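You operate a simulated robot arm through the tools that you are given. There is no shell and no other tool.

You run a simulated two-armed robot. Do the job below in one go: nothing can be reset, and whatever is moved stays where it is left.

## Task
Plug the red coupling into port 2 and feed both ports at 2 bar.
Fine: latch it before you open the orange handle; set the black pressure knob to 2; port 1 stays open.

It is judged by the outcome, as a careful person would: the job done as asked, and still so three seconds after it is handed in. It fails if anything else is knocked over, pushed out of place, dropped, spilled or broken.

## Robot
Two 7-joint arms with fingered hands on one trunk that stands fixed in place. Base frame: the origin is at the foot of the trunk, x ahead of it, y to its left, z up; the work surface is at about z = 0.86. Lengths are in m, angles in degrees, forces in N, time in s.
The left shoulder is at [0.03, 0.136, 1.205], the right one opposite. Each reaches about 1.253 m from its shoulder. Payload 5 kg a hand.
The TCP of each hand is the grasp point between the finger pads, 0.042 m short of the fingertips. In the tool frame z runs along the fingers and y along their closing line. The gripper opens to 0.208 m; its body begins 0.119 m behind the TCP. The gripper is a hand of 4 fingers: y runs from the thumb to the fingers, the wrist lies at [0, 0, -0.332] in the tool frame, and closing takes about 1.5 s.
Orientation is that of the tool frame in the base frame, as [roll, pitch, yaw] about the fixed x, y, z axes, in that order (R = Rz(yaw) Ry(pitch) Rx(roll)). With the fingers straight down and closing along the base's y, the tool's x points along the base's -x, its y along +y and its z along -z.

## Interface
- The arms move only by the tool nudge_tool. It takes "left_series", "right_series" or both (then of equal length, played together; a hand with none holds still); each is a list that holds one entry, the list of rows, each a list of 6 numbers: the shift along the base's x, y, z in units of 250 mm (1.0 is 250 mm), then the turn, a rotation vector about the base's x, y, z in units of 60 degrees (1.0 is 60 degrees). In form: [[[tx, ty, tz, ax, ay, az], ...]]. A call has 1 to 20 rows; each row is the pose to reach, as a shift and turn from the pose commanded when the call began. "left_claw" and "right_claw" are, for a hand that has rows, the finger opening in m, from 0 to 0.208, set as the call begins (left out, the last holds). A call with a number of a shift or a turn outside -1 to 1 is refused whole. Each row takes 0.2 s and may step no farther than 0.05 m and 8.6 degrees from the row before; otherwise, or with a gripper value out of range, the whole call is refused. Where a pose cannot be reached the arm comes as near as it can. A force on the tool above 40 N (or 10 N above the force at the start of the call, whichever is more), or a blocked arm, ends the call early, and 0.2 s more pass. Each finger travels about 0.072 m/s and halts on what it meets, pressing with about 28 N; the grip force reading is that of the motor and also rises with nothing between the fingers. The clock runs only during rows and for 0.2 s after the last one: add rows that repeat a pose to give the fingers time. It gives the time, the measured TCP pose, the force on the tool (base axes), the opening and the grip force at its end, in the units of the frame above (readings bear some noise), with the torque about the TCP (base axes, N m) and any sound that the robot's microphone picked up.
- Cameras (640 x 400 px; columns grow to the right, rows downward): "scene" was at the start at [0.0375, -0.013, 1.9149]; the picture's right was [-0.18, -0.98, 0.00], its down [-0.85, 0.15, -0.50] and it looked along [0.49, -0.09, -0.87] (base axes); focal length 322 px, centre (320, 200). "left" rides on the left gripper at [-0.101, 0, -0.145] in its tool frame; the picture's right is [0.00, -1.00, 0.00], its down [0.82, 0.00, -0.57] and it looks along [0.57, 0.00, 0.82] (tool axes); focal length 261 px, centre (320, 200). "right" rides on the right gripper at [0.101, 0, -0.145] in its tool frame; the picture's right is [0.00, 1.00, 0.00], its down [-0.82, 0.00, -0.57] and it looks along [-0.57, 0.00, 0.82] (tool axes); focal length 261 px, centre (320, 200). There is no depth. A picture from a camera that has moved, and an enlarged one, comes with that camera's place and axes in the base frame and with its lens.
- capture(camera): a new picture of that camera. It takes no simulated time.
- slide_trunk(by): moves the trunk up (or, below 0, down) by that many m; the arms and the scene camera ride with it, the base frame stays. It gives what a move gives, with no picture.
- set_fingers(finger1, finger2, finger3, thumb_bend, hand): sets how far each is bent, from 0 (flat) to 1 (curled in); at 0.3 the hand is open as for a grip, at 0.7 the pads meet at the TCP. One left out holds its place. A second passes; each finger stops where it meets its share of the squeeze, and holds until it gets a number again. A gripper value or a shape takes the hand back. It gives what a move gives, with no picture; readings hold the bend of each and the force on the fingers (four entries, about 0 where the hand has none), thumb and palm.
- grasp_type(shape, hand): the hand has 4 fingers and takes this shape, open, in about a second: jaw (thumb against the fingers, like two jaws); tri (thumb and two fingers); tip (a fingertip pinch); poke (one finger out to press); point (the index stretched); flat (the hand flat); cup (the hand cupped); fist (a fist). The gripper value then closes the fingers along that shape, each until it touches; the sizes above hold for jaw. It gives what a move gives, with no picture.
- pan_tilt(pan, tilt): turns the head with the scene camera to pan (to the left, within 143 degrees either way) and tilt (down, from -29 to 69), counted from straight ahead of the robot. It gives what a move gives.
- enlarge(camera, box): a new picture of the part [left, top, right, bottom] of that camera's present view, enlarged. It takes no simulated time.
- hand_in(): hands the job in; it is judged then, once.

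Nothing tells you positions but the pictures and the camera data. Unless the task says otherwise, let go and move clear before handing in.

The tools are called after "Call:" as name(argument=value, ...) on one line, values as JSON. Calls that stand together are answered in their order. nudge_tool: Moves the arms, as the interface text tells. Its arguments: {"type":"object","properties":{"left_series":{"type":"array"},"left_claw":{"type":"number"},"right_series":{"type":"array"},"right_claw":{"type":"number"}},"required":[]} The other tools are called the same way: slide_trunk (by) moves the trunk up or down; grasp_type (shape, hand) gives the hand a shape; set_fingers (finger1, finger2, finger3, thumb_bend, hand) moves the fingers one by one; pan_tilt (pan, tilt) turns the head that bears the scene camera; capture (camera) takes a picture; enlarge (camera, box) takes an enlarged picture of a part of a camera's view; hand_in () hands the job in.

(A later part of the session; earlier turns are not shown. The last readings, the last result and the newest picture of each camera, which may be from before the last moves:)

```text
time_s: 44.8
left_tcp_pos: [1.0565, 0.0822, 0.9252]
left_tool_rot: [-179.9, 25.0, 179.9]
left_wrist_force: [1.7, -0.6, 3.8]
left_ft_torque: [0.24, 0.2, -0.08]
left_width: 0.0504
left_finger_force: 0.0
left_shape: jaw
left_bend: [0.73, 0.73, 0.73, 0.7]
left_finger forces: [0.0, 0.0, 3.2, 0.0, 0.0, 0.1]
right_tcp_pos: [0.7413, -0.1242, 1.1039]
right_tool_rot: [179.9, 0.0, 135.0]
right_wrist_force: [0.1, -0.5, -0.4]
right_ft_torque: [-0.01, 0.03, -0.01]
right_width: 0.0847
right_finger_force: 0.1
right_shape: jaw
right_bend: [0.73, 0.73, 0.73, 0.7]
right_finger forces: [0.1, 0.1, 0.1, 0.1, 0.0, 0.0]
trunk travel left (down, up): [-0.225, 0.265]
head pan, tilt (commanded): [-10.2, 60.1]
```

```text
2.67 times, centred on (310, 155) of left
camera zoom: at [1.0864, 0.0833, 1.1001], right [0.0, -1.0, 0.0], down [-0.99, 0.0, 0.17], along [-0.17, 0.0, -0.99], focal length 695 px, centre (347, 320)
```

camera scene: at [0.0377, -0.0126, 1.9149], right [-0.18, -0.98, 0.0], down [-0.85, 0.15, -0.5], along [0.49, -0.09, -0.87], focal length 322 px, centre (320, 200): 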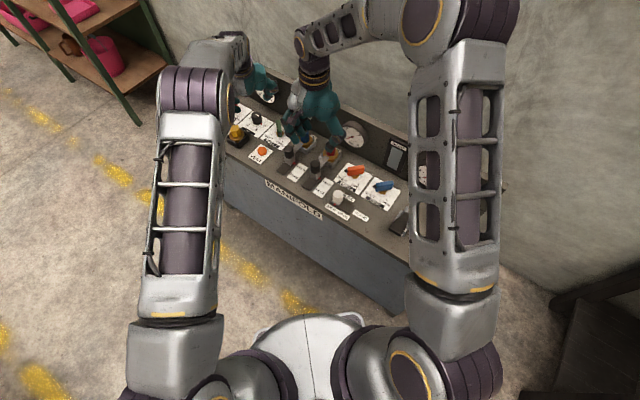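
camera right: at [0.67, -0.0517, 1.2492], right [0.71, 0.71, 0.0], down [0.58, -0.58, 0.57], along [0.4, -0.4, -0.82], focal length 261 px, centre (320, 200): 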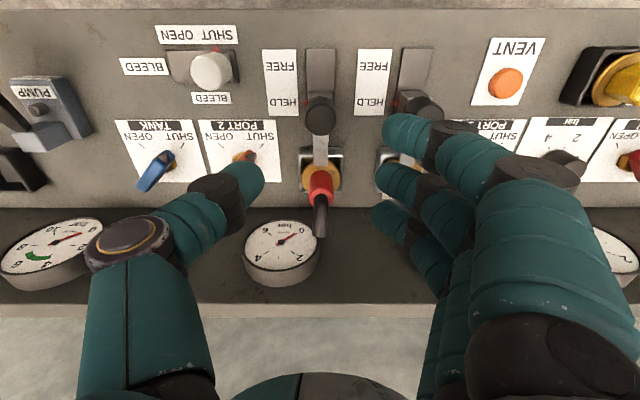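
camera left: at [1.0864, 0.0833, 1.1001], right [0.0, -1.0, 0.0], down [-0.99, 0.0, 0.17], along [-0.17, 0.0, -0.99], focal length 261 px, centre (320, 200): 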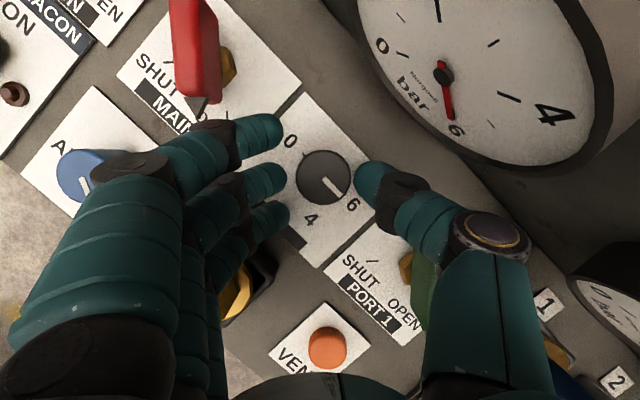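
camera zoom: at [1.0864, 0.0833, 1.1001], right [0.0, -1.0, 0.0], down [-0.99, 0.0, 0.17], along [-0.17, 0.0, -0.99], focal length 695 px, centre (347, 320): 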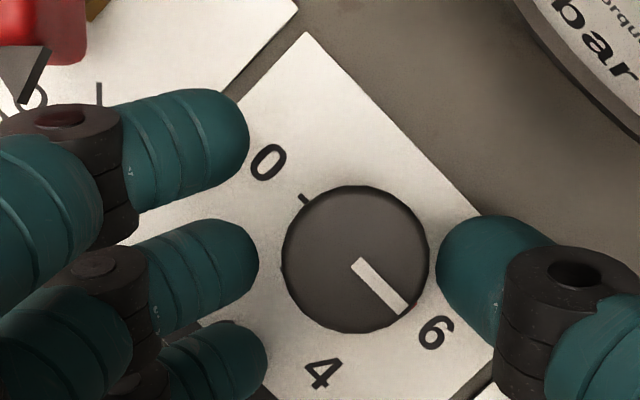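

Finger 3 reports a light 3 N contact, and the torque puts it near the yellow plug in front of the knob. I'll lift slightly right away and look.

Call:
nudge_tool(left_series=[[[0, 0, 0.04, 0, 0, 0], [0, 0, 0.1, 0, 0, 0], [0, 0, 0.1, 0, 0, 0]]])

Call:
enlarge(camera="left", box=[180, 180, 340, 340])

Call:
enlarge(camera="scene", box=[210, 90, 290, 150])

```text
time_s: 45.6
left_tcp_pos: [1.0555, 0.083, 0.951]
left_tool_rot: [180.0, 24.9, -179.9]
left_wrist_force: [-0.2, 0.5, 1.1]
left_ft_torque: [-0.02, 0.02, -0.01]
left_width: 0.0504
left_finger_force: 0.0
left_shape: jaw
left_bend: [0.73, 0.73, 0.73, 0.7]
left_finger forces: [0.1, 0.0, 0.0, 0.0, 0.0, 0.1]
right_tcp_pos: [0.7425, -0.1251, 1.1049]
right_tool_rot: [-180.0, -0.1, 135.2]
right_wrist_force: [0.5, 0.7, -0.6]
right_ft_torque: [0.01, 0.0, 0.02]
right_width: 0.0847
right_finger_force: 0.0
right_shape: jaw
right_bend: [0.73, 0.73, 0.73, 0.7]
right_finger forces: [0.0, 0.0, 0.1, 0.0, 0.1, 0.1]
trunk travel left (down, up): [-0.225, 0.265]
head pan, tilt (commanded): [-10.2, 60.1]
```

```text
2.50 times, centred on (260, 260) of left
camera zoom: at [1.0864, 0.0836, 1.1255], right [0.0, -1.0, 0.0], down [-0.98, 0.0, 0.17], along [-0.17, 0.0, -0.98], focal length 652 px, centre (470, 50)
```

zoom: 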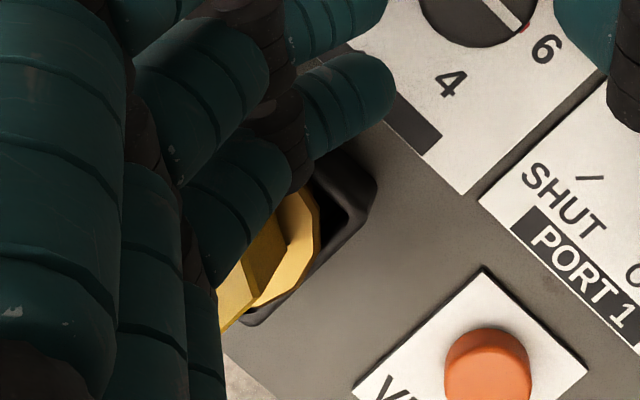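

```text
6.67 times, centred on (250, 120) of scene
camera zoom: at [0.0383, -0.0127, 1.9148], right [-0.18, -0.98, 0.0], down [-0.85, 0.15, -0.5], along [0.49, -0.09, -0.87], focal length 2145 px, centre (787, 733)
```

zoom: 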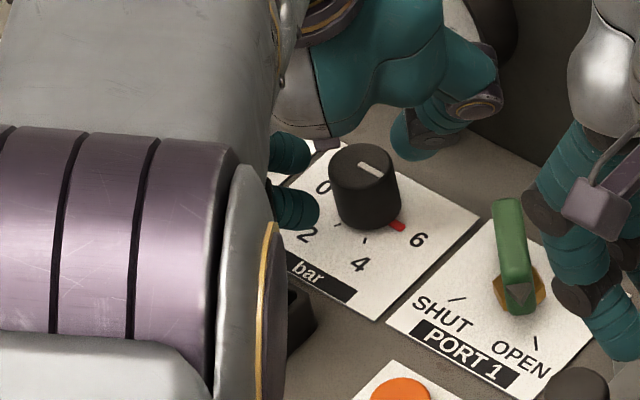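

The lowest fingertip was touching the rim of the yellow plug's dock, and it is off it now. Rotating the hand about 18° clockwise moves that finger clear, so I'll start the turning strokes from there.

Call:
nudge_tool(left_series=[[[0.002, 0.0, 0, 0, 0, -0.1], [0.004, 0.0, 0, 0, 0, -0.2], [0.004, 0.0, 0, 0, 0, -0.3], [0.004, 0.0, 0, 0, 0, -0.3], [0.004, 0.0, -0.05, 0, 0, -0.3], [0.004, 0.0, -0.09, 0, 0, -0.3], [0.004, 0.0, -0.09, 0, 0, -0.3]]], left_claw=0.058)

Call:
capture(camera="left")

Call:
enlarge(camera="left", box=[210, 80, 410, 230])

```text
time_s: 47.2
left_tcp_pos: [1.0585, 0.0819, 0.9293]
left_tool_rot: [180.0, 25.1, 162.1]
left_wrist_force: [0.5, -0.1, 0.8]
left_ft_torque: [-0.02, -0.01, 0.0]
left_width: 0.0578
left_finger_force: 0.1
left_shape: jaw
left_bend: [0.73, 0.73, 0.73, 0.7]
left_finger forces: [0.0, 0.0, 0.0, 0.1, 0.0, 0.0]
right_tcp_pos: [0.7412, -0.1241, 1.105]
right_tool_rot: [-179.9, 0.0, 135.2]
right_wrist_force: [-0.9, 0.2, 0.2]
right_ft_torque: [0.0, -0.01, -0.03]
right_width: 0.0844
right_finger_force: 0.1
right_shape: jaw
right_bend: [0.73, 0.73, 0.73, 0.7]
right_finger forces: [0.0, 0.1, 0.0, 0.1, 0.0, 0.1]
trunk travel left (down, up): [-0.225, 0.265]
head pan, tilt (commanded): [-10.2, 60.1]
```

```text
taken
camera left: at [1.0879, 0.0741, 1.1042], right [-0.31, -0.95, 0.0], down [-0.94, 0.3, 0.17], along [-0.16, 0.05, -0.99], focal length 261 px, centre (320, 200)
```

left: 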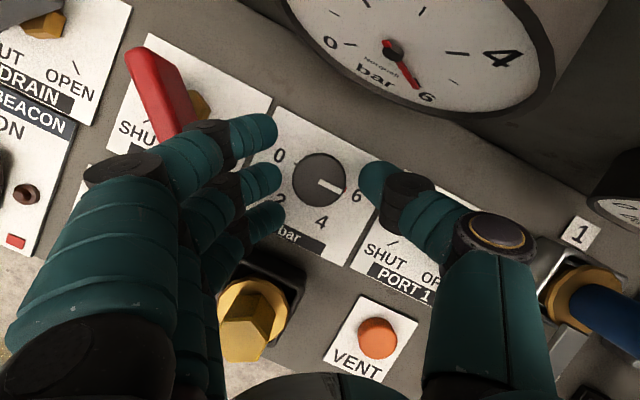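

```text
2.67 times, centred on (310, 155) of left
camera zoom: at [1.0879, 0.0741, 1.1042], right [-0.31, -0.95, 0.0], down [-0.94, 0.3, 0.17], along [-0.16, 0.05, -0.99], focal length 695 px, centre (347, 320)
```

zoom: 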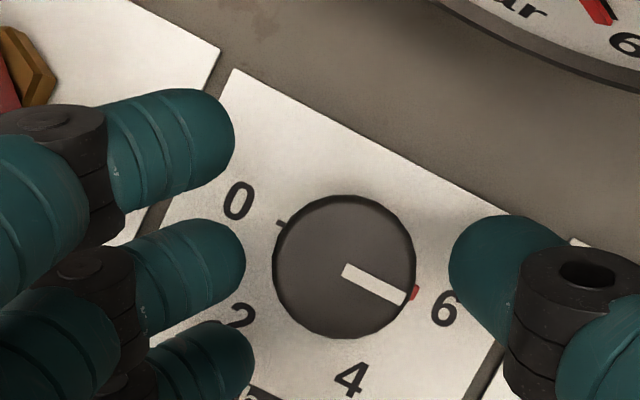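

Well centred with no contact now. I'll drop 3 mm and close on the knob.

Call:
nudge_tool(left_series=[[[0, 0, -0.012, 0, 0, 0], [0, 0, -0.012, 0, 0, 0], [0, 0, -0.012, 0, 0, 0], [0, 0, -0.012, 0, 0, 0], [0, 0, -0.012, 0, 0, 0]]], left_claw=0.01)

Call:
enlarge(camera="left", box=[210, 80, 410, 230])

```text
time_s: 48.4
left_tcp_pos: [1.0579, 0.0799, 0.9257]
left_tool_rot: [-179.9, 24.8, 161.8]
left_wrist_force: [-3.7, -10.0, -1.0]
left_ft_torque: [-0.04, 0.03, -0.18]
left_width: 0.0166
left_finger_force: 28.2
left_shape: jaw
left_bend: [0.7, 0.73, 0.7, 0.7]
left_finger forces: [0.1, 13.2, 0.0, 0.0, 23.5, 0.0]
right_tcp_pos: [0.7412, -0.1239, 1.1056]
right_tool_rot: [180.0, 0.0, 135.2]
right_wrist_force: [-0.5, 0.3, 0.2]
right_ft_torque: [-0.04, 0.01, -0.02]
right_width: 0.0844
right_finger_force: 0.1
right_shape: jaw
right_bend: [0.73, 0.73, 0.73, 0.7]
right_finger forces: [0.1, 0.1, 0.0, 0.0, 0.0, 0.1]
trunk travel left (down, up): [-0.225, 0.265]
head pan, tilt (commanded): [-10.2, 60.1]
```

```text
2.67 times, centred on (310, 155) of left
camera zoom: at [1.0865, 0.0721, 1.1003], right [-0.31, -0.95, 0.0], down [-0.94, 0.3, 0.17], along [-0.17, 0.05, -0.98], focal length 695 px, centre (347, 320)
```

zoom: 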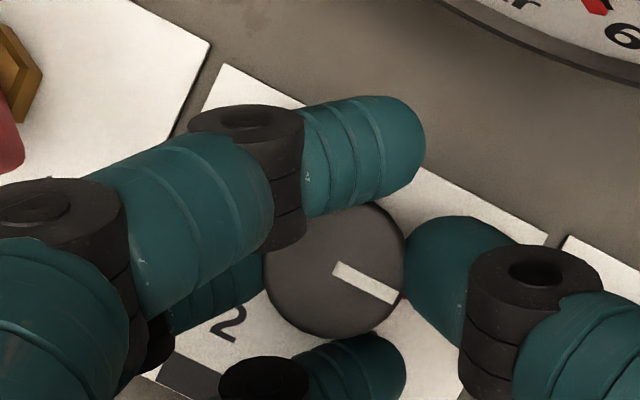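

The knob is gripped. I'll relieve the sideways push and turn the hand clockwise about the knob's axis for the first stroke.

Call:
nudge_tool(left_series=[[[-0.005, -0.015, 0, 0, 0, 0], [-0.005, -0.01, 0, 0, 0, -0.1], [-0.004, -0.005, 0, 0, 0, -0.2], [-0.003, 0.001, 0, 0, 0, -0.3], [-0.001, 0.006, 0, 0, 0, -0.4], [0.002, 0.01, 0, 0, 0, -0.5], [0.002, 0.012, 0, 0, 0, -0.533], [0.002, 0.012, 0, 0, 0, -0.533]]])

Call:
capture(camera="left")

Call:
enlarge(camera="left", box=[210, 80, 410, 230])

```text
time_s: 50.2
left_tcp_pos: [1.0341, 0.0843, 0.9299]
left_tool_rot: [-180.0, 25.0, 130.0]
left_wrist_force: [20.0, 15.3, 3.8]
left_ft_torque: [0.5, -0.71, 0.42]
left_width: 0.0137
left_finger_force: 28.1
left_shape: jaw
left_bend: [0.7, 0.48, 0.7, 0.74]
left_finger forces: [0.0, 23.5, 0.1, 0.1, 0.0, 0.0]
left hand out of reach, approached as far as the arm can: row 4, 5, 6, 7, 8
right_tcp_pos: [0.7437, -0.1226, 1.1039]
right_tool_rot: [-180.0, 0.0, 135.2]
right_wrist_force: [0.3, 0.1, -0.5]
right_ft_torque: [0.0, 0.01, -0.02]
right_width: 0.0845
right_finger_force: 0.0
right_shape: jaw
right_bend: [0.73, 0.73, 0.73, 0.7]
right_finger forces: [0.1, 0.0, 0.1, 0.0, 0.0, 0.1]
trunk travel left (down, up): [-0.225, 0.265]
head pan, tilt (commanded): [-10.2, 60.1]
```

```text
taken
camera left: at [1.0536, 0.0619, 1.1048], right [-0.76, -0.65, 0.0], down [-0.64, 0.75, 0.17], along [-0.11, 0.13, -0.99], focal length 261 px, centre (320, 200)
```

left: 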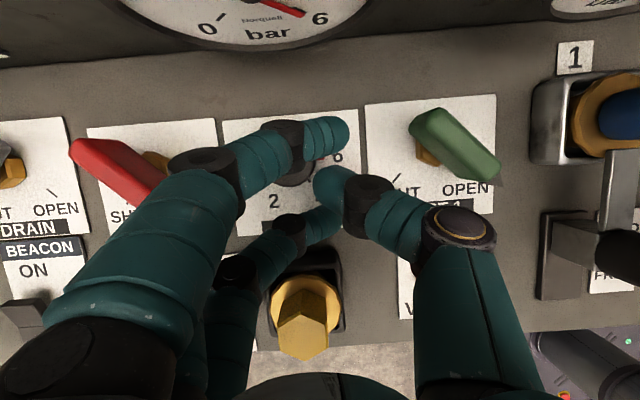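

```text
2.67 times, centred on (310, 155) of left
camera zoom: at [1.0536, 0.0619, 1.1048], right [-0.76, -0.65, 0.0], down [-0.64, 0.75, 0.17], along [-0.11, 0.13, -0.99], focal length 695 px, centre (347, 320)
```

zoom: 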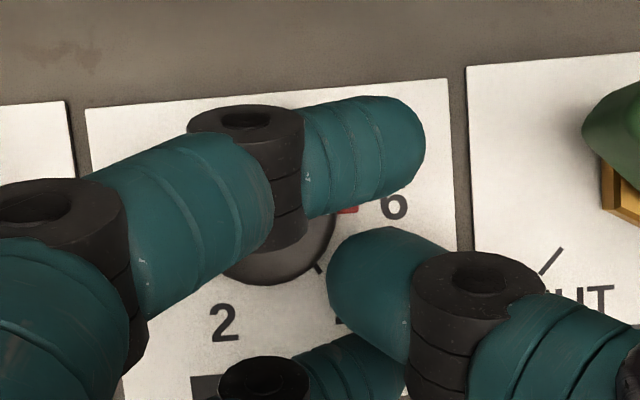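

The arm ran out of reach during that stroke and the grip slipped; the red pointer still looks to be at 6. I'll open, rise clear and check, then use a different wrist posture that stays within reach.

Call:
nudge_tool(left_series=[[[0, 0, 0, 0, 0, 0], [0, 0, 0, 0, 0, 0], [0, 0, 0, 0, 0, 0], [0, 0, 0.06, 0, 0, 0], [0, 0, 0.14, 0, 0, 0], [0, 0, 0.22, 0, 0, 0], [0, 0, 0.22, 0, 0, 0]]], left_claw=0.07)

Call:
capture(camera="left")

Call:
enlarge(camera="left", box=[230, 90, 390, 210])

```text
time_s: 51.8
left_tcp_pos: [1.0335, 0.0787, 0.9821]
left_tool_rot: [-180.0, 24.9, 129.9]
left_wrist_force: [0.0, -0.4, -0.7]
left_ft_torque: [0.02, 0.02, 0.02]
left_width: 0.0695
left_finger_force: 0.0
left_shape: jaw
left_bend: [0.74, 0.73, 0.73, 0.7]
left_finger forces: [0.1, 0.1, 0.0, 0.0, 0.0, 0.1]
right_tcp_pos: [0.7415, -0.1238, 1.104]
right_tool_rot: [180.0, 0.0, 135.0]
right_wrist_force: [0.9, 0.4, 0.5]
right_ft_torque: [-0.01, 0.04, -0.01]
right_width: 0.0845
right_finger_force: 0.0
right_shape: jaw
right_bend: [0.73, 0.73, 0.73, 0.7]
right_finger forces: [0.1, 0.0, 0.0, 0.0, 0.0, 0.0]
trunk travel left (down, up): [-0.225, 0.265]
head pan, tilt (commanded): [-10.2, 60.1]
```

```text
taken
camera left: at [1.0527, 0.057, 1.1572], right [-0.76, -0.65, 0.0], down [-0.64, 0.75, 0.17], along [-0.11, 0.13, -0.99], focal length 261 px, centre (320, 200)
```

left: 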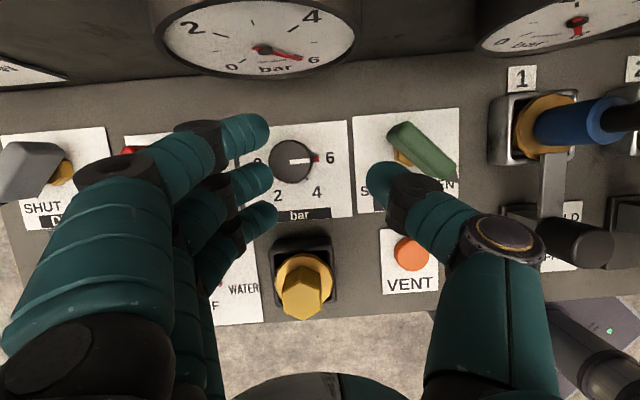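

```text
3.33 times, centred on (310, 150) of left
camera zoom: at [1.0527, 0.057, 1.1572], right [-0.76, -0.65, 0.0], down [-0.64, 0.75, 0.17], along [-0.11, 0.13, -0.99], focal length 869 px, centre (353, 367)
```

zoom: 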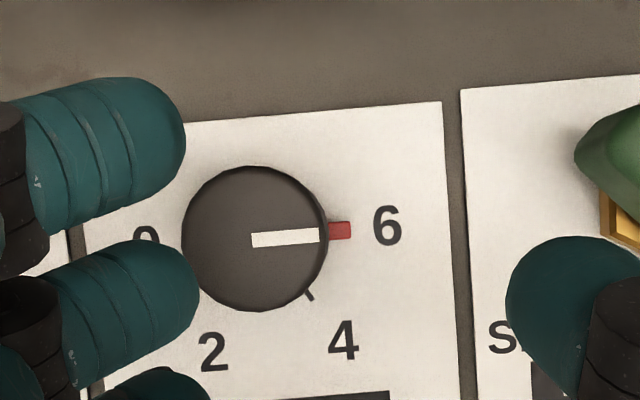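

The knob is still exactly at 6 and the green handle hasn't moved. I'll bring the hand back over the knob with a little more lean and a roll about the finger axis, which keeps the whole stroke in reach and the fingers off the plug.

Call:
nudge_tool(left_series=[[[0.018, -0.001, 0.02, 0.0252, -0.0171, 0.1297], [0.036, -0.002, 0.02, 0.0503, -0.0342, 0.2594], [0.054, -0.003, 0.02, 0.0755, -0.0513, 0.389], [0.072, -0.004, 0.02, 0.1006, -0.0684, 0.5187], [0.09, -0.004, 0.02, 0.1258, -0.0855, 0.6484], [0.09, -0.004, 0.02, 0.1258, -0.0855, 0.6484]]], left_claw=0.06)

Call:
capture(camera="left")

Call:
enlarge(camera="left", box=[210, 80, 410, 230])

```text
time_s: 53.2
left_tcp_pos: [1.0548, 0.0803, 0.9895]
left_tool_rot: [170.0, 25.2, 164.9]
left_wrist_force: [-0.4, 0.7, 0.3]
left_ft_torque: [-0.08, -0.01, -0.02]
left_width: 0.0602
left_finger_force: 0.1
left_shape: jaw
left_bend: [0.73, 0.73, 0.73, 0.7]
left_finger forces: [0.1, 0.0, 0.1, 0.1, 0.0, 0.0]
right_tcp_pos: [0.7421, -0.1236, 1.1041]
right_tool_rot: [-180.0, 0.0, 135.2]
right_wrist_force: [-0.4, 0.2, 0.1]
right_ft_torque: [-0.03, -0.01, -0.01]
right_width: 0.0846
right_finger_force: 0.1
right_shape: jaw
right_bend: [0.73, 0.73, 0.73, 0.7]
right_finger forces: [0.0, 0.1, 0.1, 0.0, 0.1, 0.0]
trunk travel left (down, up): [-0.225, 0.265]
head pan, tilt (commanded): [-10.2, 60.1]
```

```text
taken
camera left: at [1.0776, 0.0493, 1.1617], right [-0.18, -0.97, -0.15], down [-0.97, 0.16, 0.16], along [-0.13, 0.18, -0.98], focal length 261 px, centre (320, 200)
```

left: 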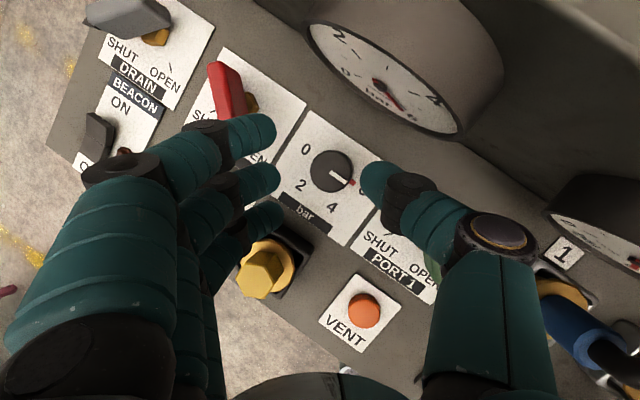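

```text
2.67 times, centred on (310, 155) of left
camera zoom: at [1.0776, 0.0493, 1.1617], right [-0.18, -0.97, -0.15], down [-0.97, 0.16, 0.16], along [-0.13, 0.18, -0.98], focal length 695 px, centre (347, 320)
```

zoom: 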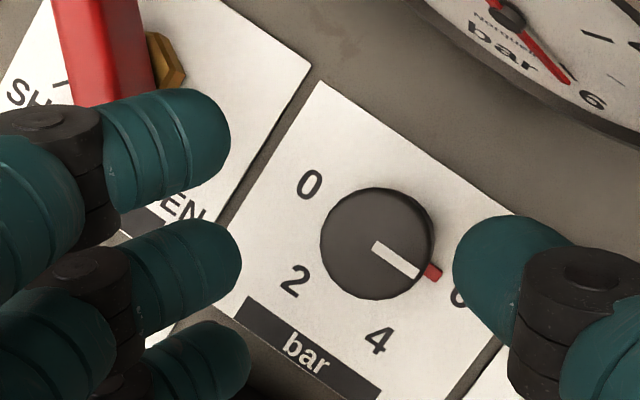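

The posture is right and the start position is in reach. Descending around the knob.

Call:
nudge_tool(left_series=[[[0.002, -0.005, -0.07, 0, 0, 0], [0.004, -0.01, -0.14, 0, 0, 0], [0.004, -0.01, -0.2, 0, 0, 0], [0.004, -0.01, -0.25, 0, 0, 0], [0.004, -0.01, -0.265, 0, 0, 0], [0.004, -0.01, -0.265, 0, 0, 0]]])

Call:
enlarge(camera="left", box=[210, 80, 410, 230])

Call:
capture(camera="left")

```text
time_s: 54.6
left_tcp_pos: [1.0544, 0.076, 0.9232]
left_tool_rot: [170.2, 25.2, 164.8]
left_wrist_force: [0.2, 0.3, -0.1]
left_ft_torque: [0.01, 0.04, -0.02]
left_width: 0.06
left_finger_force: 0.0
left_shape: jaw
left_bend: [0.73, 0.73, 0.73, 0.7]
left_finger forces: [0.0, 0.1, 0.0, 0.1, 0.0, 0.0]
right_tcp_pos: [0.7417, -0.1233, 1.1041]
right_tool_rot: [179.9, 0.0, 135.2]
right_wrist_force: [-0.2, -0.1, 0.0]
right_ft_torque: [0.02, 0.04, 0.0]
right_width: 0.0844
right_finger_force: 0.1
right_shape: jaw
right_bend: [0.73, 0.73, 0.73, 0.7]
right_finger forces: [0.0, 0.0, 0.0, 0.1, 0.0, 0.0]
trunk travel left (down, up): [-0.225, 0.265]
head pan, tilt (commanded): [-10.2, 60.1]
```

```text
2.67 times, centred on (310, 155) of left
camera zoom: at [1.0781, 0.0463, 1.0959], right [-0.18, -0.97, -0.15], down [-0.97, 0.16, 0.16], along [-0.13, 0.18, -0.98], focal length 695 px, centre (347, 320)
```

zoom: 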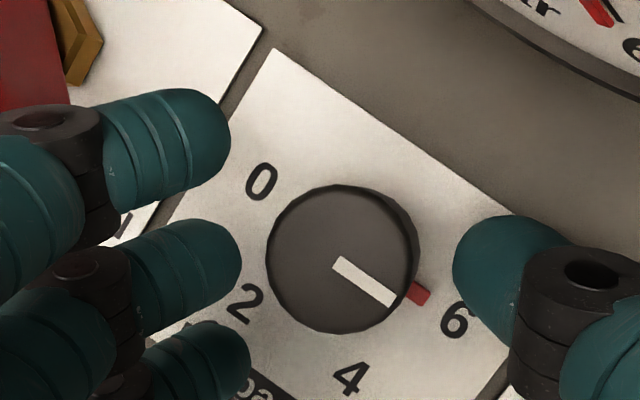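

```text
taken
camera left: at [1.0781, 0.0463, 1.0959], right [-0.18, -0.97, -0.15], down [-0.97, 0.16, 0.16], along [-0.13, 0.18, -0.98], focal length 261 px, centre (320, 200)
```

left: 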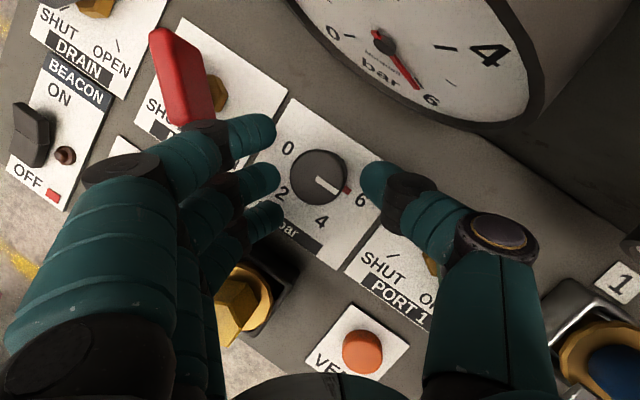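

Centred with no contact. Closing the grip on the knob again.

Call:
nudge_tool(left_series=[[[0, 0, 0, 0, 0, 0], [0, 0, 0, 0, 0, 0], [0, 0, 0, 0, 0, 0], [-0.003, -0.016, 0, 0, 0, 0], [-0.003, -0.016, 0, 0, 0, 0]]], left_claw=0.01)

Call:
enlarge(camera="left", box=[210, 80, 410, 230])

```text
time_s: 55.8
left_tcp_pos: [1.0547, 0.0717, 0.9236]
left_tool_rot: [170.2, 25.0, 164.8]
left_wrist_force: [-3.2, -3.2, -5.3]
left_ft_torque: [0.19, 0.03, -0.02]
left_width: 0.0154
left_finger_force: 28.5
left_shape: jaw
left_bend: [0.7, 0.72, 0.7, 0.7]
left_finger forces: [0.0, 15.1, 0.0, 0.0, 18.5, 0.0]
right_tcp_pos: [0.7416, -0.1233, 1.1053]
right_tool_rot: [-180.0, 0.0, 135.1]
right_wrist_force: [0.3, 0.3, 0.5]
right_ft_torque: [-0.03, -0.02, -0.02]
right_width: 0.0845
right_finger_force: 0.0
right_shape: jaw
right_bend: [0.73, 0.73, 0.73, 0.7]
right_finger forces: [0.1, 0.0, 0.1, 0.0, 0.0, 0.0]
trunk travel left (down, up): [-0.225, 0.265]
head pan, tilt (commanded): [-10.2, 60.1]
```

```text
2.67 times, centred on (310, 155) of left
camera zoom: at [1.0775, 0.042, 1.0954], right [-0.18, -0.97, -0.15], down [-0.97, 0.16, 0.16], along [-0.13, 0.18, -0.98], focal length 695 px, centre (347, 320)
```

zoom: 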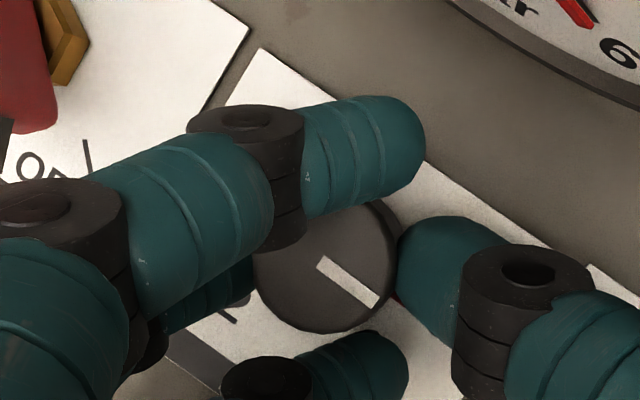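

The grip is balanced now, 15 N against 18 N. Turning 40° clockwise about the knob's axis.

Call:
nudge_tool(left_series=[[[-0.001, 0.004, 0, 0, 0, -0.0667], [-0.002, 0.008, 0, 0, 0, -0.1333], [-0.003, 0.0125, 0, 0, 0, -0.2], [-0.004, 0.017, 0, 0, 0, -0.2667], [-0.004, 0.0215, 0, 0, 0, -0.3333], [-0.004, 0.026, 0, 0, 0, -0.4], [-0.004, 0.03, 0, 0, 0, -0.4667], [-0.004, 0.034, 0, 0, 0, -0.5333], [-0.003, 0.0385, 0, 0, 0, -0.6], [-0.002, 0.043, 0, 0, 0, -0.6667], [-0.002, 0.043, 0, 0, 0, -0.6667]]])

Call:
enlarge(camera="left", box=[210, 80, 410, 230])

Call:
capture(camera="left")

```text
time_s: 58.2
left_tcp_pos: [1.0523, 0.0836, 0.9227]
left_tool_rot: [170.1, 25.3, 124.7]
left_wrist_force: [-11.2, 5.4, -6.3]
left_ft_torque: [0.21, 0.27, 0.03]
left_width: 0.0149
left_finger_force: 28.3
left_shape: jaw
left_bend: [0.7, 0.72, 0.7, 0.7]
left_finger forces: [0.1, 15.0, 0.1, 0.0, 19.5, 0.1]
right_tcp_pos: [0.7418, -0.1227, 1.1049]
right_tool_rot: [180.0, 0.0, 135.2]
right_wrist_force: [0.4, -0.6, 0.3]
right_ft_torque: [0.01, 0.04, 0.0]
right_width: 0.0845
right_finger_force: 0.1
right_shape: jaw
right_bend: [0.73, 0.73, 0.73, 0.7]
right_finger forces: [0.0, 0.0, 0.0, 0.0, 0.0, 0.0]
trunk travel left (down, up): [-0.225, 0.265]
head pan, tilt (commanded): [-10.2, 60.1]
```

```text
2.67 times, centred on (310, 155) of left
camera zoom: at [1.0511, 0.0455, 1.0958], right [-0.77, -0.62, -0.15], down [-0.64, 0.75, 0.16], along [0.01, 0.22, -0.98], focal length 695 px, centre (347, 320)
```

zoom: 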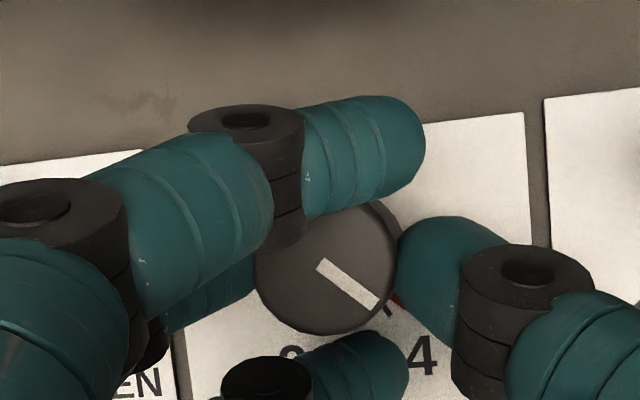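

```text
taken
camera left: at [1.0511, 0.0455, 1.0958], right [-0.77, -0.62, -0.15], down [-0.64, 0.75, 0.16], along [0.01, 0.22, -0.98], focal length 261 px, centre (320, 200)
```

left: 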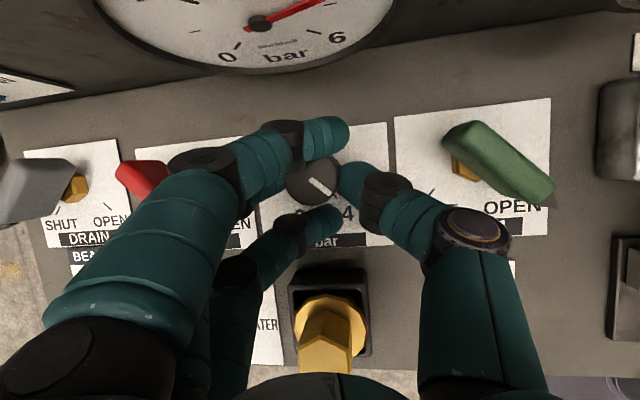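

The knob turned with the hand, about 40°, and gauge 1's needle is dropping. I'll open, swing back around the knob without lifting, and check before the next stroke.

Call:
nudge_tool(left_series=[[[0, 0, 0, 0, 0, 0], [0, 0, 0, 0, 0, 0], [0.012, 0.01, 0, 0, 0, 0], [0.012, 0.01, 0, 0, 0, 0], [0.009, 0.003, 0, 0, 0, 0.1333], [0.006, -0.004, 0, 0, 0, 0.2667], [0.005, -0.012, 0, 0, 0, 0.4], [0.004, -0.02, 0, 0, 0, 0.5333], [0.005, -0.027, 0, 0, 0, 0.6667], [0.005, -0.027, 0, 0, 0, 0.6667]]], left_claw=0.06)

Call:
enlarge(camera="left", box=[210, 80, 410, 230])

Call:
capture(camera="left")

```text
time_s: 60.4
left_tcp_pos: [1.0561, 0.0768, 0.9238]
left_tool_rot: [170.0, 25.2, 164.9]
left_wrist_force: [-0.2, 0.6, -0.9]
left_ft_torque: [-0.05, -0.02, -0.03]
left_width: 0.0593
left_finger_force: 0.2
left_shape: jaw
left_bend: [0.73, 0.73, 0.73, 0.7]
left_finger forces: [0.1, 0.0, 0.1, 0.1, 0.0, 0.0]
right_tcp_pos: [0.7419, -0.1245, 1.1042]
right_tool_rot: [180.0, 0.0, 135.2]
right_wrist_force: [-0.1, 0.9, -0.3]
right_ft_torque: [-0.04, 0.01, -0.03]
right_width: 0.0846
right_finger_force: 0.1
right_shape: jaw
right_bend: [0.73, 0.73, 0.73, 0.7]
right_finger forces: [0.0, 0.1, 0.0, 0.0, 0.0, 0.0]
trunk travel left (down, up): [-0.225, 0.265]
head pan, tilt (commanded): [-10.2, 60.1]
```

```text
2.67 times, centred on (310, 155) of left
camera zoom: at [1.0784, 0.0456, 1.0964], right [-0.18, -0.97, -0.15], down [-0.97, 0.16, 0.16], along [-0.13, 0.18, -0.98], focal length 695 px, centre (347, 320)
```

zoom: 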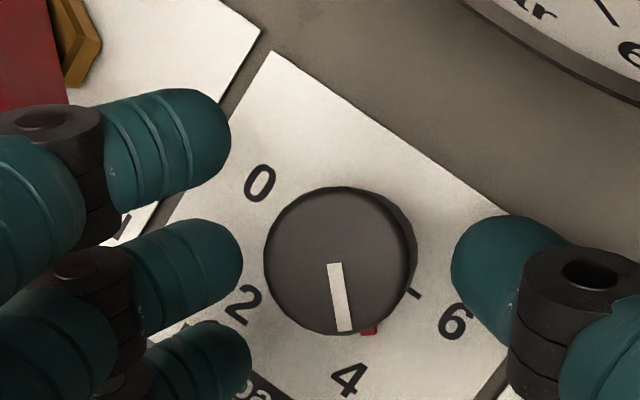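

```text
taken
camera left: at [1.0784, 0.0456, 1.0964], right [-0.18, -0.97, -0.15], down [-0.97, 0.16, 0.16], along [-0.13, 0.18, -0.98], focal length 261 px, centre (320, 200)
```

left: 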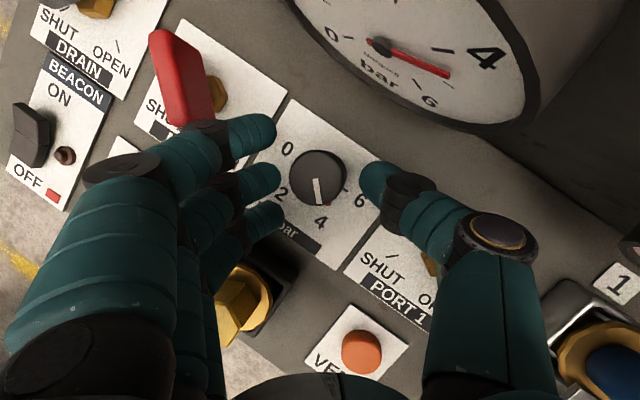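

The stroke worked cleanly: the pointer moved 40° and nothing else was touched. Repeating it for the second stroke.

Call:
nudge_tool(left_series=[[[0, 0, 0, 0, 0, 0], [0, 0, 0, 0, 0, 0], [0, 0, 0, 0, 0, 0], [-0.003, -0.016, 0, 0, 0, 0], [-0.003, -0.016, 0, 0, 0, 0], [-0.0045, -0.012, 0, 0, 0, -0.0667], [-0.006, -0.008, 0, 0, 0, -0.1333], [-0.0065, -0.0035, 0, 0, 0, -0.2], [-0.007, 0.001, 0, 0, 0, -0.2667], [-0.0075, 0.0055, 0, 0, 0, -0.3333], [-0.008, 0.01, 0, 0, 0, -0.4], [-0.0075, 0.0145, 0, 0, 0, -0.4667], [-0.007, 0.019, 0, 0, 0, -0.5333], [-0.006, 0.023, 0, 0, 0, -0.6], [-0.005, 0.027, 0, 0, 0, -0.6667], [-0.005, 0.027, 0, 0, 0, -0.6667]]], left_claw=0.01)

Call:
capture(camera="left")

```text
time_s: 63.8
left_tcp_pos: [1.0543, 0.0829, 0.9225]
left_tool_rot: [170.3, 25.1, 124.7]
left_wrist_force: [-14.6, -3.1, 0.2]
left_ft_torque: [-0.03, 0.39, -0.1]
left_width: 0.0144
left_finger_force: 27.7
left_shape: jaw
left_bend: [0.7, 0.72, 0.7, 0.7]
left_finger forces: [0.0, 12.6, 0.1, 0.0, 26.3, 0.0]
right_tcp_pos: [0.7398, -0.1241, 1.1068]
right_tool_rot: [179.8, 0.1, 135.2]
right_wrist_force: [-0.7, -0.2, -0.5]
right_ft_torque: [-0.03, 0.02, -0.01]
right_width: 0.0846
right_finger_force: 0.2
right_shape: jaw
right_bend: [0.73, 0.73, 0.73, 0.7]
right_finger forces: [0.0, 0.1, 0.1, 0.0, 0.0, 0.0]
trunk travel left (down, up): [-0.225, 0.265]
head pan, tilt (commanded): [-10.2, 60.1]
```

```text
taken
camera left: at [1.0515, 0.0452, 1.0955], right [-0.77, -0.62, -0.15], down [-0.64, 0.75, 0.16], along [0.01, 0.22, -0.98], focal length 261 px, centre (320, 200)
```

left: 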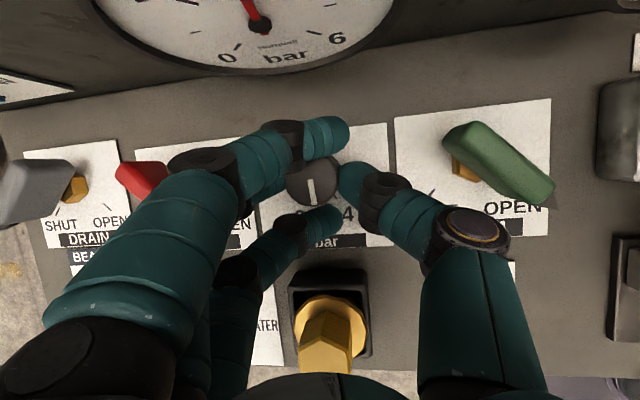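

Stroke two is done and gauge 1 is falling further. Opening and swinging back to read the knob's position.

Call:
nudge_tool(left_series=[[[0, 0, 0, 0, 0, 0], [0, 0, 0, 0, 0, 0], [0.012, 0.01, 0, 0, 0, 0], [0.012, 0.01, 0, 0, 0, 0], [0.009, 0.003, 0, 0, 0, 0.1333], [0.006, -0.004, 0, 0, 0, 0.2667], [0.005, -0.012, 0, 0, 0, 0.4], [0.004, -0.02, 0, 0, 0, 0.5333], [0.005, -0.027, 0, 0, 0, 0.6667], [0.005, -0.027, 0, 0, 0, 0.6667]]], left_claw=0.06)

Call:
enlarge(camera="left", box=[250, 120, 390, 220])

Call:
enlarge(camera="left", box=[290, 0, 550, 140])

```text
time_s: 66.0
left_tcp_pos: [1.0556, 0.0759, 0.9242]
left_tool_rot: [170.1, 25.3, 164.8]
left_wrist_force: [0.4, 1.1, 1.0]
left_ft_torque: [0.02, 0.01, 0.0]
left_width: 0.0595
left_finger_force: 0.1
left_shape: jaw
left_bend: [0.73, 0.74, 0.73, 0.7]
left_finger forces: [0.1, 0.1, 0.0, 0.1, 0.0, 0.0]
right_tcp_pos: [0.7417, -0.1232, 1.1052]
right_tool_rot: [179.9, 0.1, 135.2]
right_wrist_force: [-0.3, 0.6, 0.0]
right_ft_torque: [-0.05, -0.01, -0.01]
right_width: 0.0843
right_finger_force: 0.0
right_shape: jaw
right_bend: [0.73, 0.73, 0.73, 0.7]
right_finger forces: [0.0, 0.0, 0.0, 0.0, 0.0, 0.1]
trunk travel left (down, up): [-0.225, 0.265]
head pan, tilt (commanded): [-10.2, 60.1]
```

```text
4.00 times, centred on (320, 170) of left
camera zoom: at [1.0792, 0.0456, 1.0961], right [-0.18, -0.97, -0.15], down [-0.97, 0.16, 0.16], along [-0.13, 0.18, -0.98], focal length 1043 px, centre (320, 320)
```

zoom: 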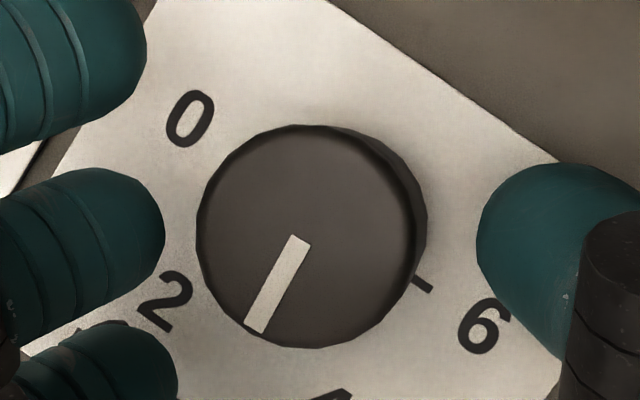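

```text
2.46 times, centred on (420, 70) of left
camera zoom: at [1.0792, 0.0456, 1.0961], right [-0.18, -0.97, -0.15], down [-0.97, 0.16, 0.16], along [-0.13, 0.18, -0.98], focal length 642 px, centre (74, 520)
```

zoom: 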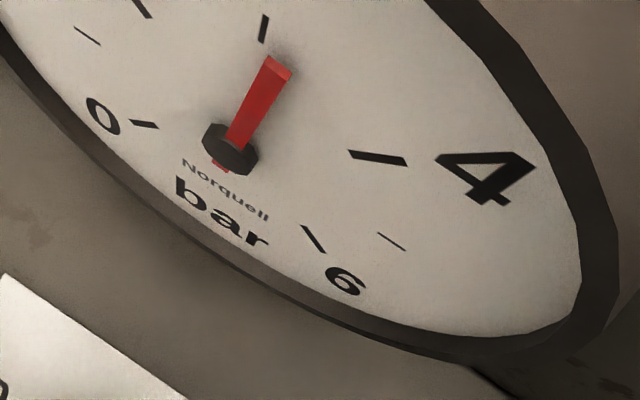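

The gauge now reads about 3.3 bar, as expected after 80°. The third stroke of 40° should bring it to 2.

Call:
nudge_tool(left_series=[[[0, 0, 0, 0, 0, 0], [0, 0, 0, 0, 0, 0], [0, 0, 0, 0, 0, 0], [-0.003, -0.016, 0, 0, 0, 0], [-0.003, -0.016, 0, 0, 0, 0], [-0.0045, -0.012, 0, 0, 0, -0.0667], [-0.006, -0.008, 0, 0, 0, -0.1333], [-0.0065, -0.0035, 0, 0, 0, -0.2], [-0.007, 0.001, 0, 0, 0, -0.2667], [-0.0075, 0.0055, 0, 0, 0, -0.3333], [-0.008, 0.01, 0, 0, 0, -0.4], [-0.0075, 0.0145, 0, 0, 0, -0.4667], [-0.007, 0.019, 0, 0, 0, -0.5333], [-0.006, 0.023, 0, 0, 0, -0.6], [-0.005, 0.027, 0, 0, 0, -0.6667], [-0.005, 0.027, 0, 0, 0, -0.6667]]], left_claw=0.01)

Call:
capture(camera="left")

Call:
enlarge(camera="left", box=[100, 0, 400, 100])

Call:
enlarge(camera="left", box=[250, 120, 390, 260])

Call:
enlarge(camera="scene", box=[240, 60, 336, 130])

```text
time_s: 69.4
left_tcp_pos: [1.0525, 0.0828, 0.9228]
left_tool_rot: [170.2, 25.2, 124.7]
left_wrist_force: [-4.7, -5.6, -5.3]
left_ft_torque: [-0.05, 0.11, -0.15]
left_width: 0.0144
left_finger_force: 27.8
left_shape: jaw
left_bend: [0.7, 0.72, 0.7, 0.7]
left_finger forces: [0.1, 13.7, 0.0, 0.0, 20.7, 0.0]
right_tcp_pos: [0.7415, -0.1248, 1.1046]
right_tool_rot: [180.0, 0.0, 135.2]
right_wrist_force: [-0.4, 0.1, 0.0]
right_ft_torque: [-0.01, 0.0, -0.02]
right_width: 0.0844
right_finger_force: 0.1
right_shape: jaw
right_bend: [0.73, 0.73, 0.73, 0.7]
right_finger forces: [0.0, 0.0, 0.0, 0.0, 0.1, 0.1]
trunk travel left (down, up): [-0.225, 0.265]
head pan, tilt (commanded): [-10.2, 60.1]
```

```text
taken
camera left: at [1.0506, 0.0446, 1.0954], right [-0.77, -0.62, -0.15], down [-0.64, 0.75, 0.16], along [0.01, 0.22, -0.98], focal length 261 px, centre (320, 200)
```

left: 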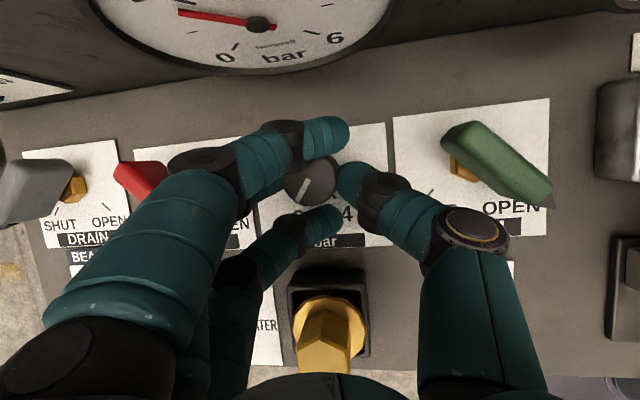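

```text
2.13 times, centred on (250, 50) of left
camera zoom: at [1.0506, 0.0446, 1.0954], right [-0.77, -0.62, -0.15], down [-0.64, 0.75, 0.16], along [0.01, 0.22, -0.98], focal length 556 px, centre (469, 520)
```

zoom: 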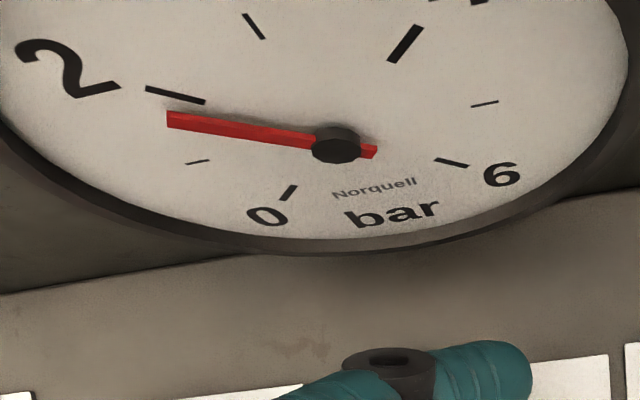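

```text
2.86 times, centred on (320, 190) of left
camera zoom: at [1.0506, 0.0446, 1.0954], right [-0.77, -0.62, -0.15], down [-0.64, 0.75, 0.16], along [0.01, 0.22, -0.98], focal length 745 px, centre (320, 229)
```

zoom: 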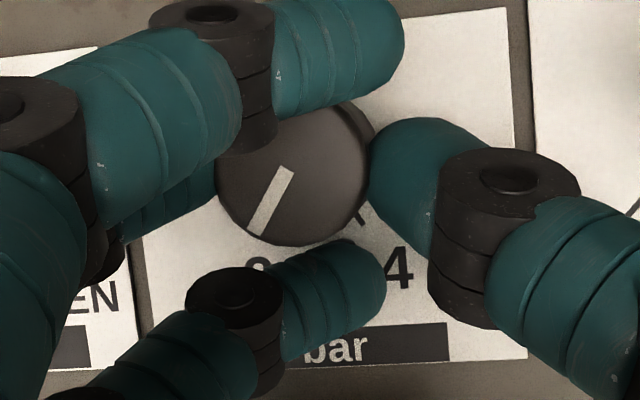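

```text
5.71 times, centred on (288, 95) of scene
camera zoom: at [0.0378, -0.0135, 1.9149], right [-0.18, -0.98, 0.0], down [-0.85, 0.15, -0.5], along [0.49, -0.09, -0.87], focal length 1839 px, centre (503, 800)
```

zoom: 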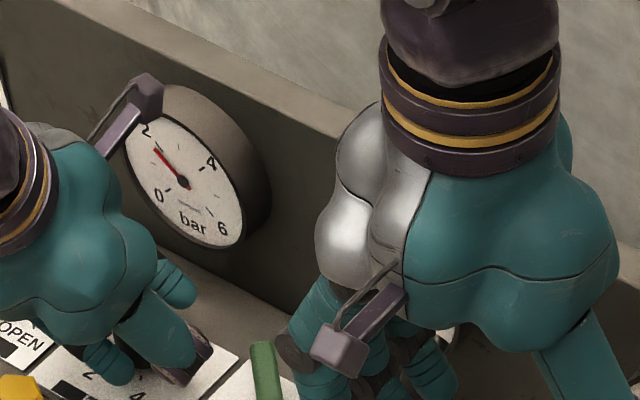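

Gauge 1 is close to 2. I'll read it more exactly from the scene camera, which sees the face more squarely, and check the pointer.

Call:
enlarge(camera="scene", box=[250, 74, 282, 104])

Call:
enlarge(camera="scene", box=[238, 100, 286, 135])

```text
13.33 times, centred on (266, 89) of scene
camera zoom: at [0.0378, -0.0135, 1.9149], right [-0.18, -0.98, 0.0], down [-0.85, 0.15, -0.5], along [0.49, -0.09, -0.87], focal length 4290 px, centre (1040, 1680)
```

zoom: 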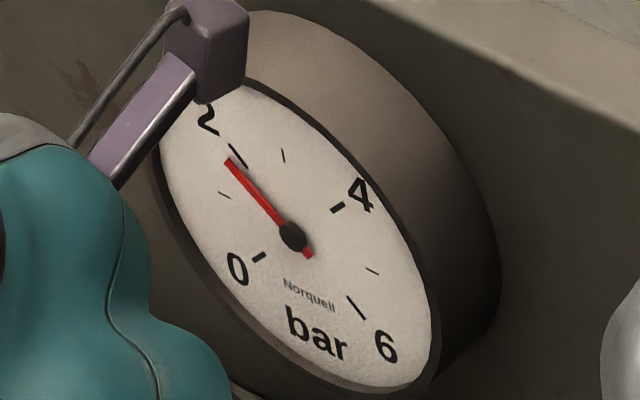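

```text
11.43 times, centred on (262, 118) of scene
camera zoom: at [0.0378, -0.0135, 1.9149], right [-0.18, -0.98, 0.0], down [-0.85, 0.15, -0.5], along [0.49, -0.09, -0.87], focal length 3678 px, centre (983, 1143)
```

zoom: 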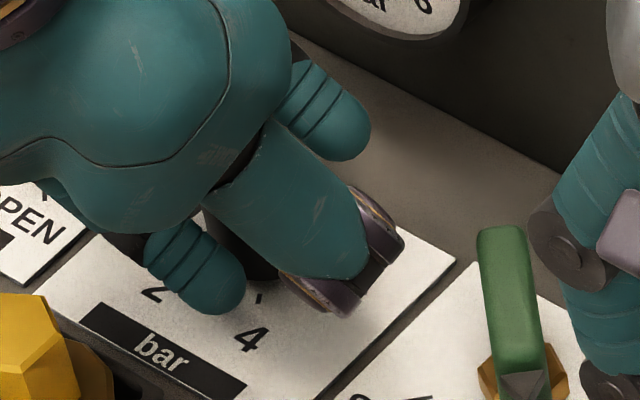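

The needle reads about 1.9, slightly below 2. I'll wait a moment for it to settle and read it again before correcting.

Call:
nudge_tool(left_series=[[[0, 0, 0, 0, 0, 0], [0, 0, 0, 0, 0, 0], [0, 0, 0, 0, 0, 0], [0, 0, 0, 0, 0, 0], [0, 0, 0, 0, 0, 0]]])

Call:
enlarge(camera="scene", box=[252, 76, 276, 98])

Call:
enlarge(camera="scene", box=[288, 92, 320, 122])

```text
time_s: 70.6
left_tcp_pos: [1.0529, 0.0828, 0.9231]
left_tool_rot: [170.2, 25.2, 124.8]
left_wrist_force: [-6.4, -5.7, -6.8]
left_ft_torque: [-0.04, 0.2, -0.1]
left_width: 0.0144
left_finger_force: 27.7
left_shape: jaw
left_bend: [0.7, 0.72, 0.7, 0.7]
left_finger forces: [0.1, 13.3, 0.1, 0.0, 21.8, 0.1]
right_tcp_pos: [0.7414, -0.1245, 1.1049]
right_tool_rot: [180.0, -0.1, 135.2]
right_wrist_force: [-0.3, -0.6, -0.4]
right_ft_torque: [-0.01, 0.02, -0.01]
right_width: 0.0841
right_finger_force: 0.0
right_shape: jaw
right_bend: [0.73, 0.73, 0.73, 0.7]
right_finger forces: [0.1, 0.1, 0.0, 0.1, 0.1, 0.0]
trunk travel left (down, up): [-0.225, 0.265]
head pan, tilt (commanded): [-10.2, 60.1]
```

```text
16.00 times, centred on (264, 87) of scene
camera zoom: at [0.0378, -0.0133, 1.9149], right [-0.18, -0.98, 0.0], down [-0.85, 0.15, -0.5], along [0.49, -0.09, -0.87], focal length 5149 px, centre (1216, 2008)
```

zoom: 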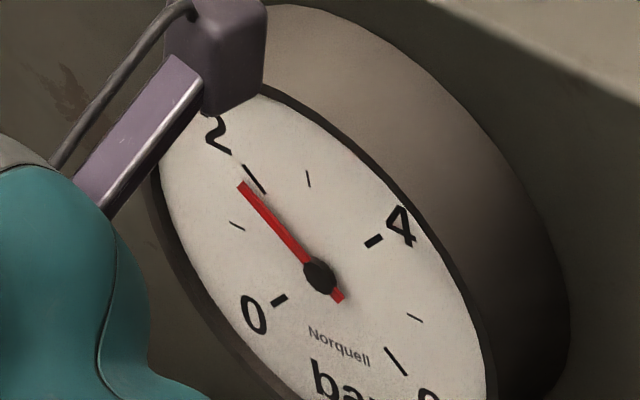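

```text
13.33 times, centred on (304, 107) of scene
camera zoom: at [0.0378, -0.0133, 1.9149], right [-0.18, -0.98, 0.0], down [-0.85, 0.15, -0.5], along [0.49, -0.09, -0.87], focal length 4290 px, centre (533, 1440)
```

zoom: 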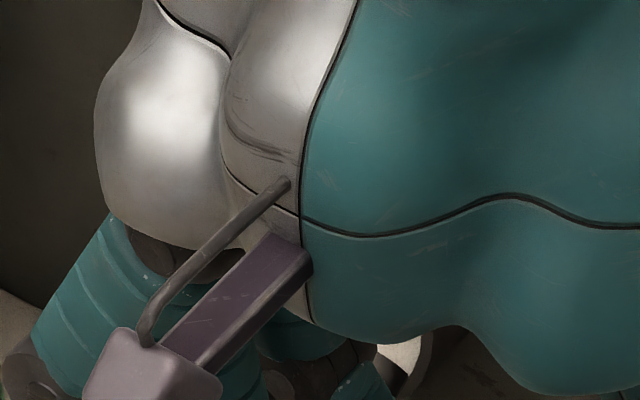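

It has settled at about 1.85, so I'll turn back roughly 5° while still holding the knob and read again.

Call:
nudge_tool(left_series=[[[-0.0005, -0.002, 0, 0, 0, 0.03], [-0.001, -0.004, 0, 0, 0, 0.06], [-0.001, -0.0055, 0, 0, 0, 0.083], [-0.001, -0.0055, 0, 0, 0, 0.083], [-0.001, -0.0055, 0, 0, 0, 0.083], [-0.001, -0.0055, 0, 0, 0, 0.083]]])

Call:
enlarge(camera="scene", box=[252, 76, 276, 98])

Call:
enlarge(camera="left", box=[100, 0, 400, 100])

```text
time_s: 72.0
left_tcp_pos: [1.0535, 0.082, 0.9226]
left_tool_rot: [170.2, 25.2, 129.7]
left_wrist_force: [-12.5, -2.9, -7.0]
left_ft_torque: [-0.03, 0.37, -0.1]
left_width: 0.0148
left_finger_force: 28.2
left_shape: jaw
left_bend: [0.7, 0.72, 0.7, 0.7]
left_finger forces: [0.0, 12.4, 0.0, 0.0, 24.6, 0.1]
right_tcp_pos: [0.7418, -0.1239, 1.1054]
right_tool_rot: [179.9, 0.0, 135.2]
right_wrist_force: [1.4, -0.9, -0.2]
right_ft_torque: [0.02, -0.01, -0.01]
right_width: 0.0843
right_finger_force: 0.0
right_shape: jaw
right_bend: [0.73, 0.73, 0.73, 0.7]
right_finger forces: [0.1, 0.1, 0.0, 0.1, 0.0, 0.0]
trunk travel left (down, up): [-0.225, 0.265]
head pan, tilt (commanded): [-10.2, 60.1]
```

```text
16.00 times, centred on (264, 87) of scene
camera zoom: at [0.0373, -0.0131, 1.9149], right [-0.18, -0.98, 0.0], down [-0.85, 0.15, -0.5], along [0.49, -0.09, -0.87], focal length 5149 px, centre (1216, 2008)
```

zoom: 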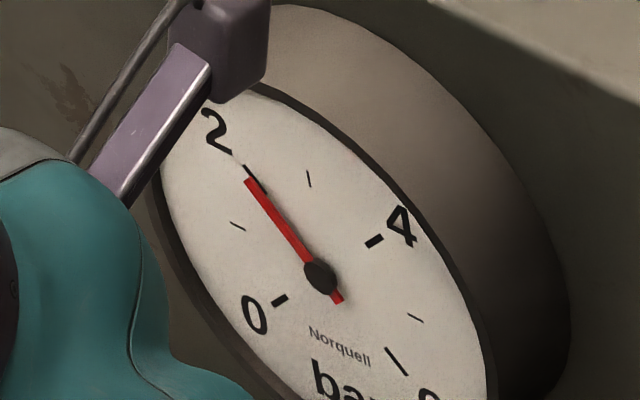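

```text
2.13 times, centred on (250, 50) of left
camera zoom: at [1.0547, 0.0434, 1.0957], right [-0.71, -0.69, -0.15], down [-0.71, 0.69, 0.16], along [-0.01, 0.22, -0.98], focal length 556 px, centre (469, 520)
```

zoom: 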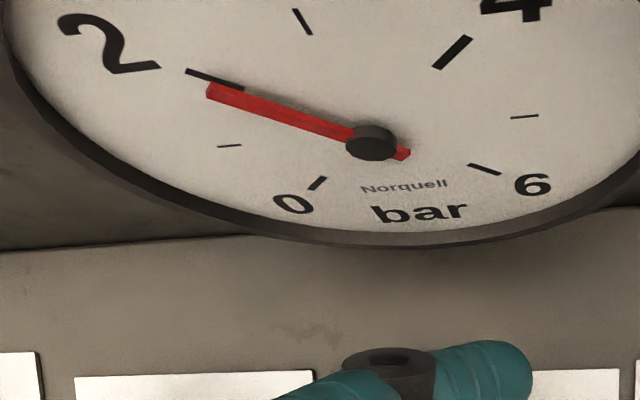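

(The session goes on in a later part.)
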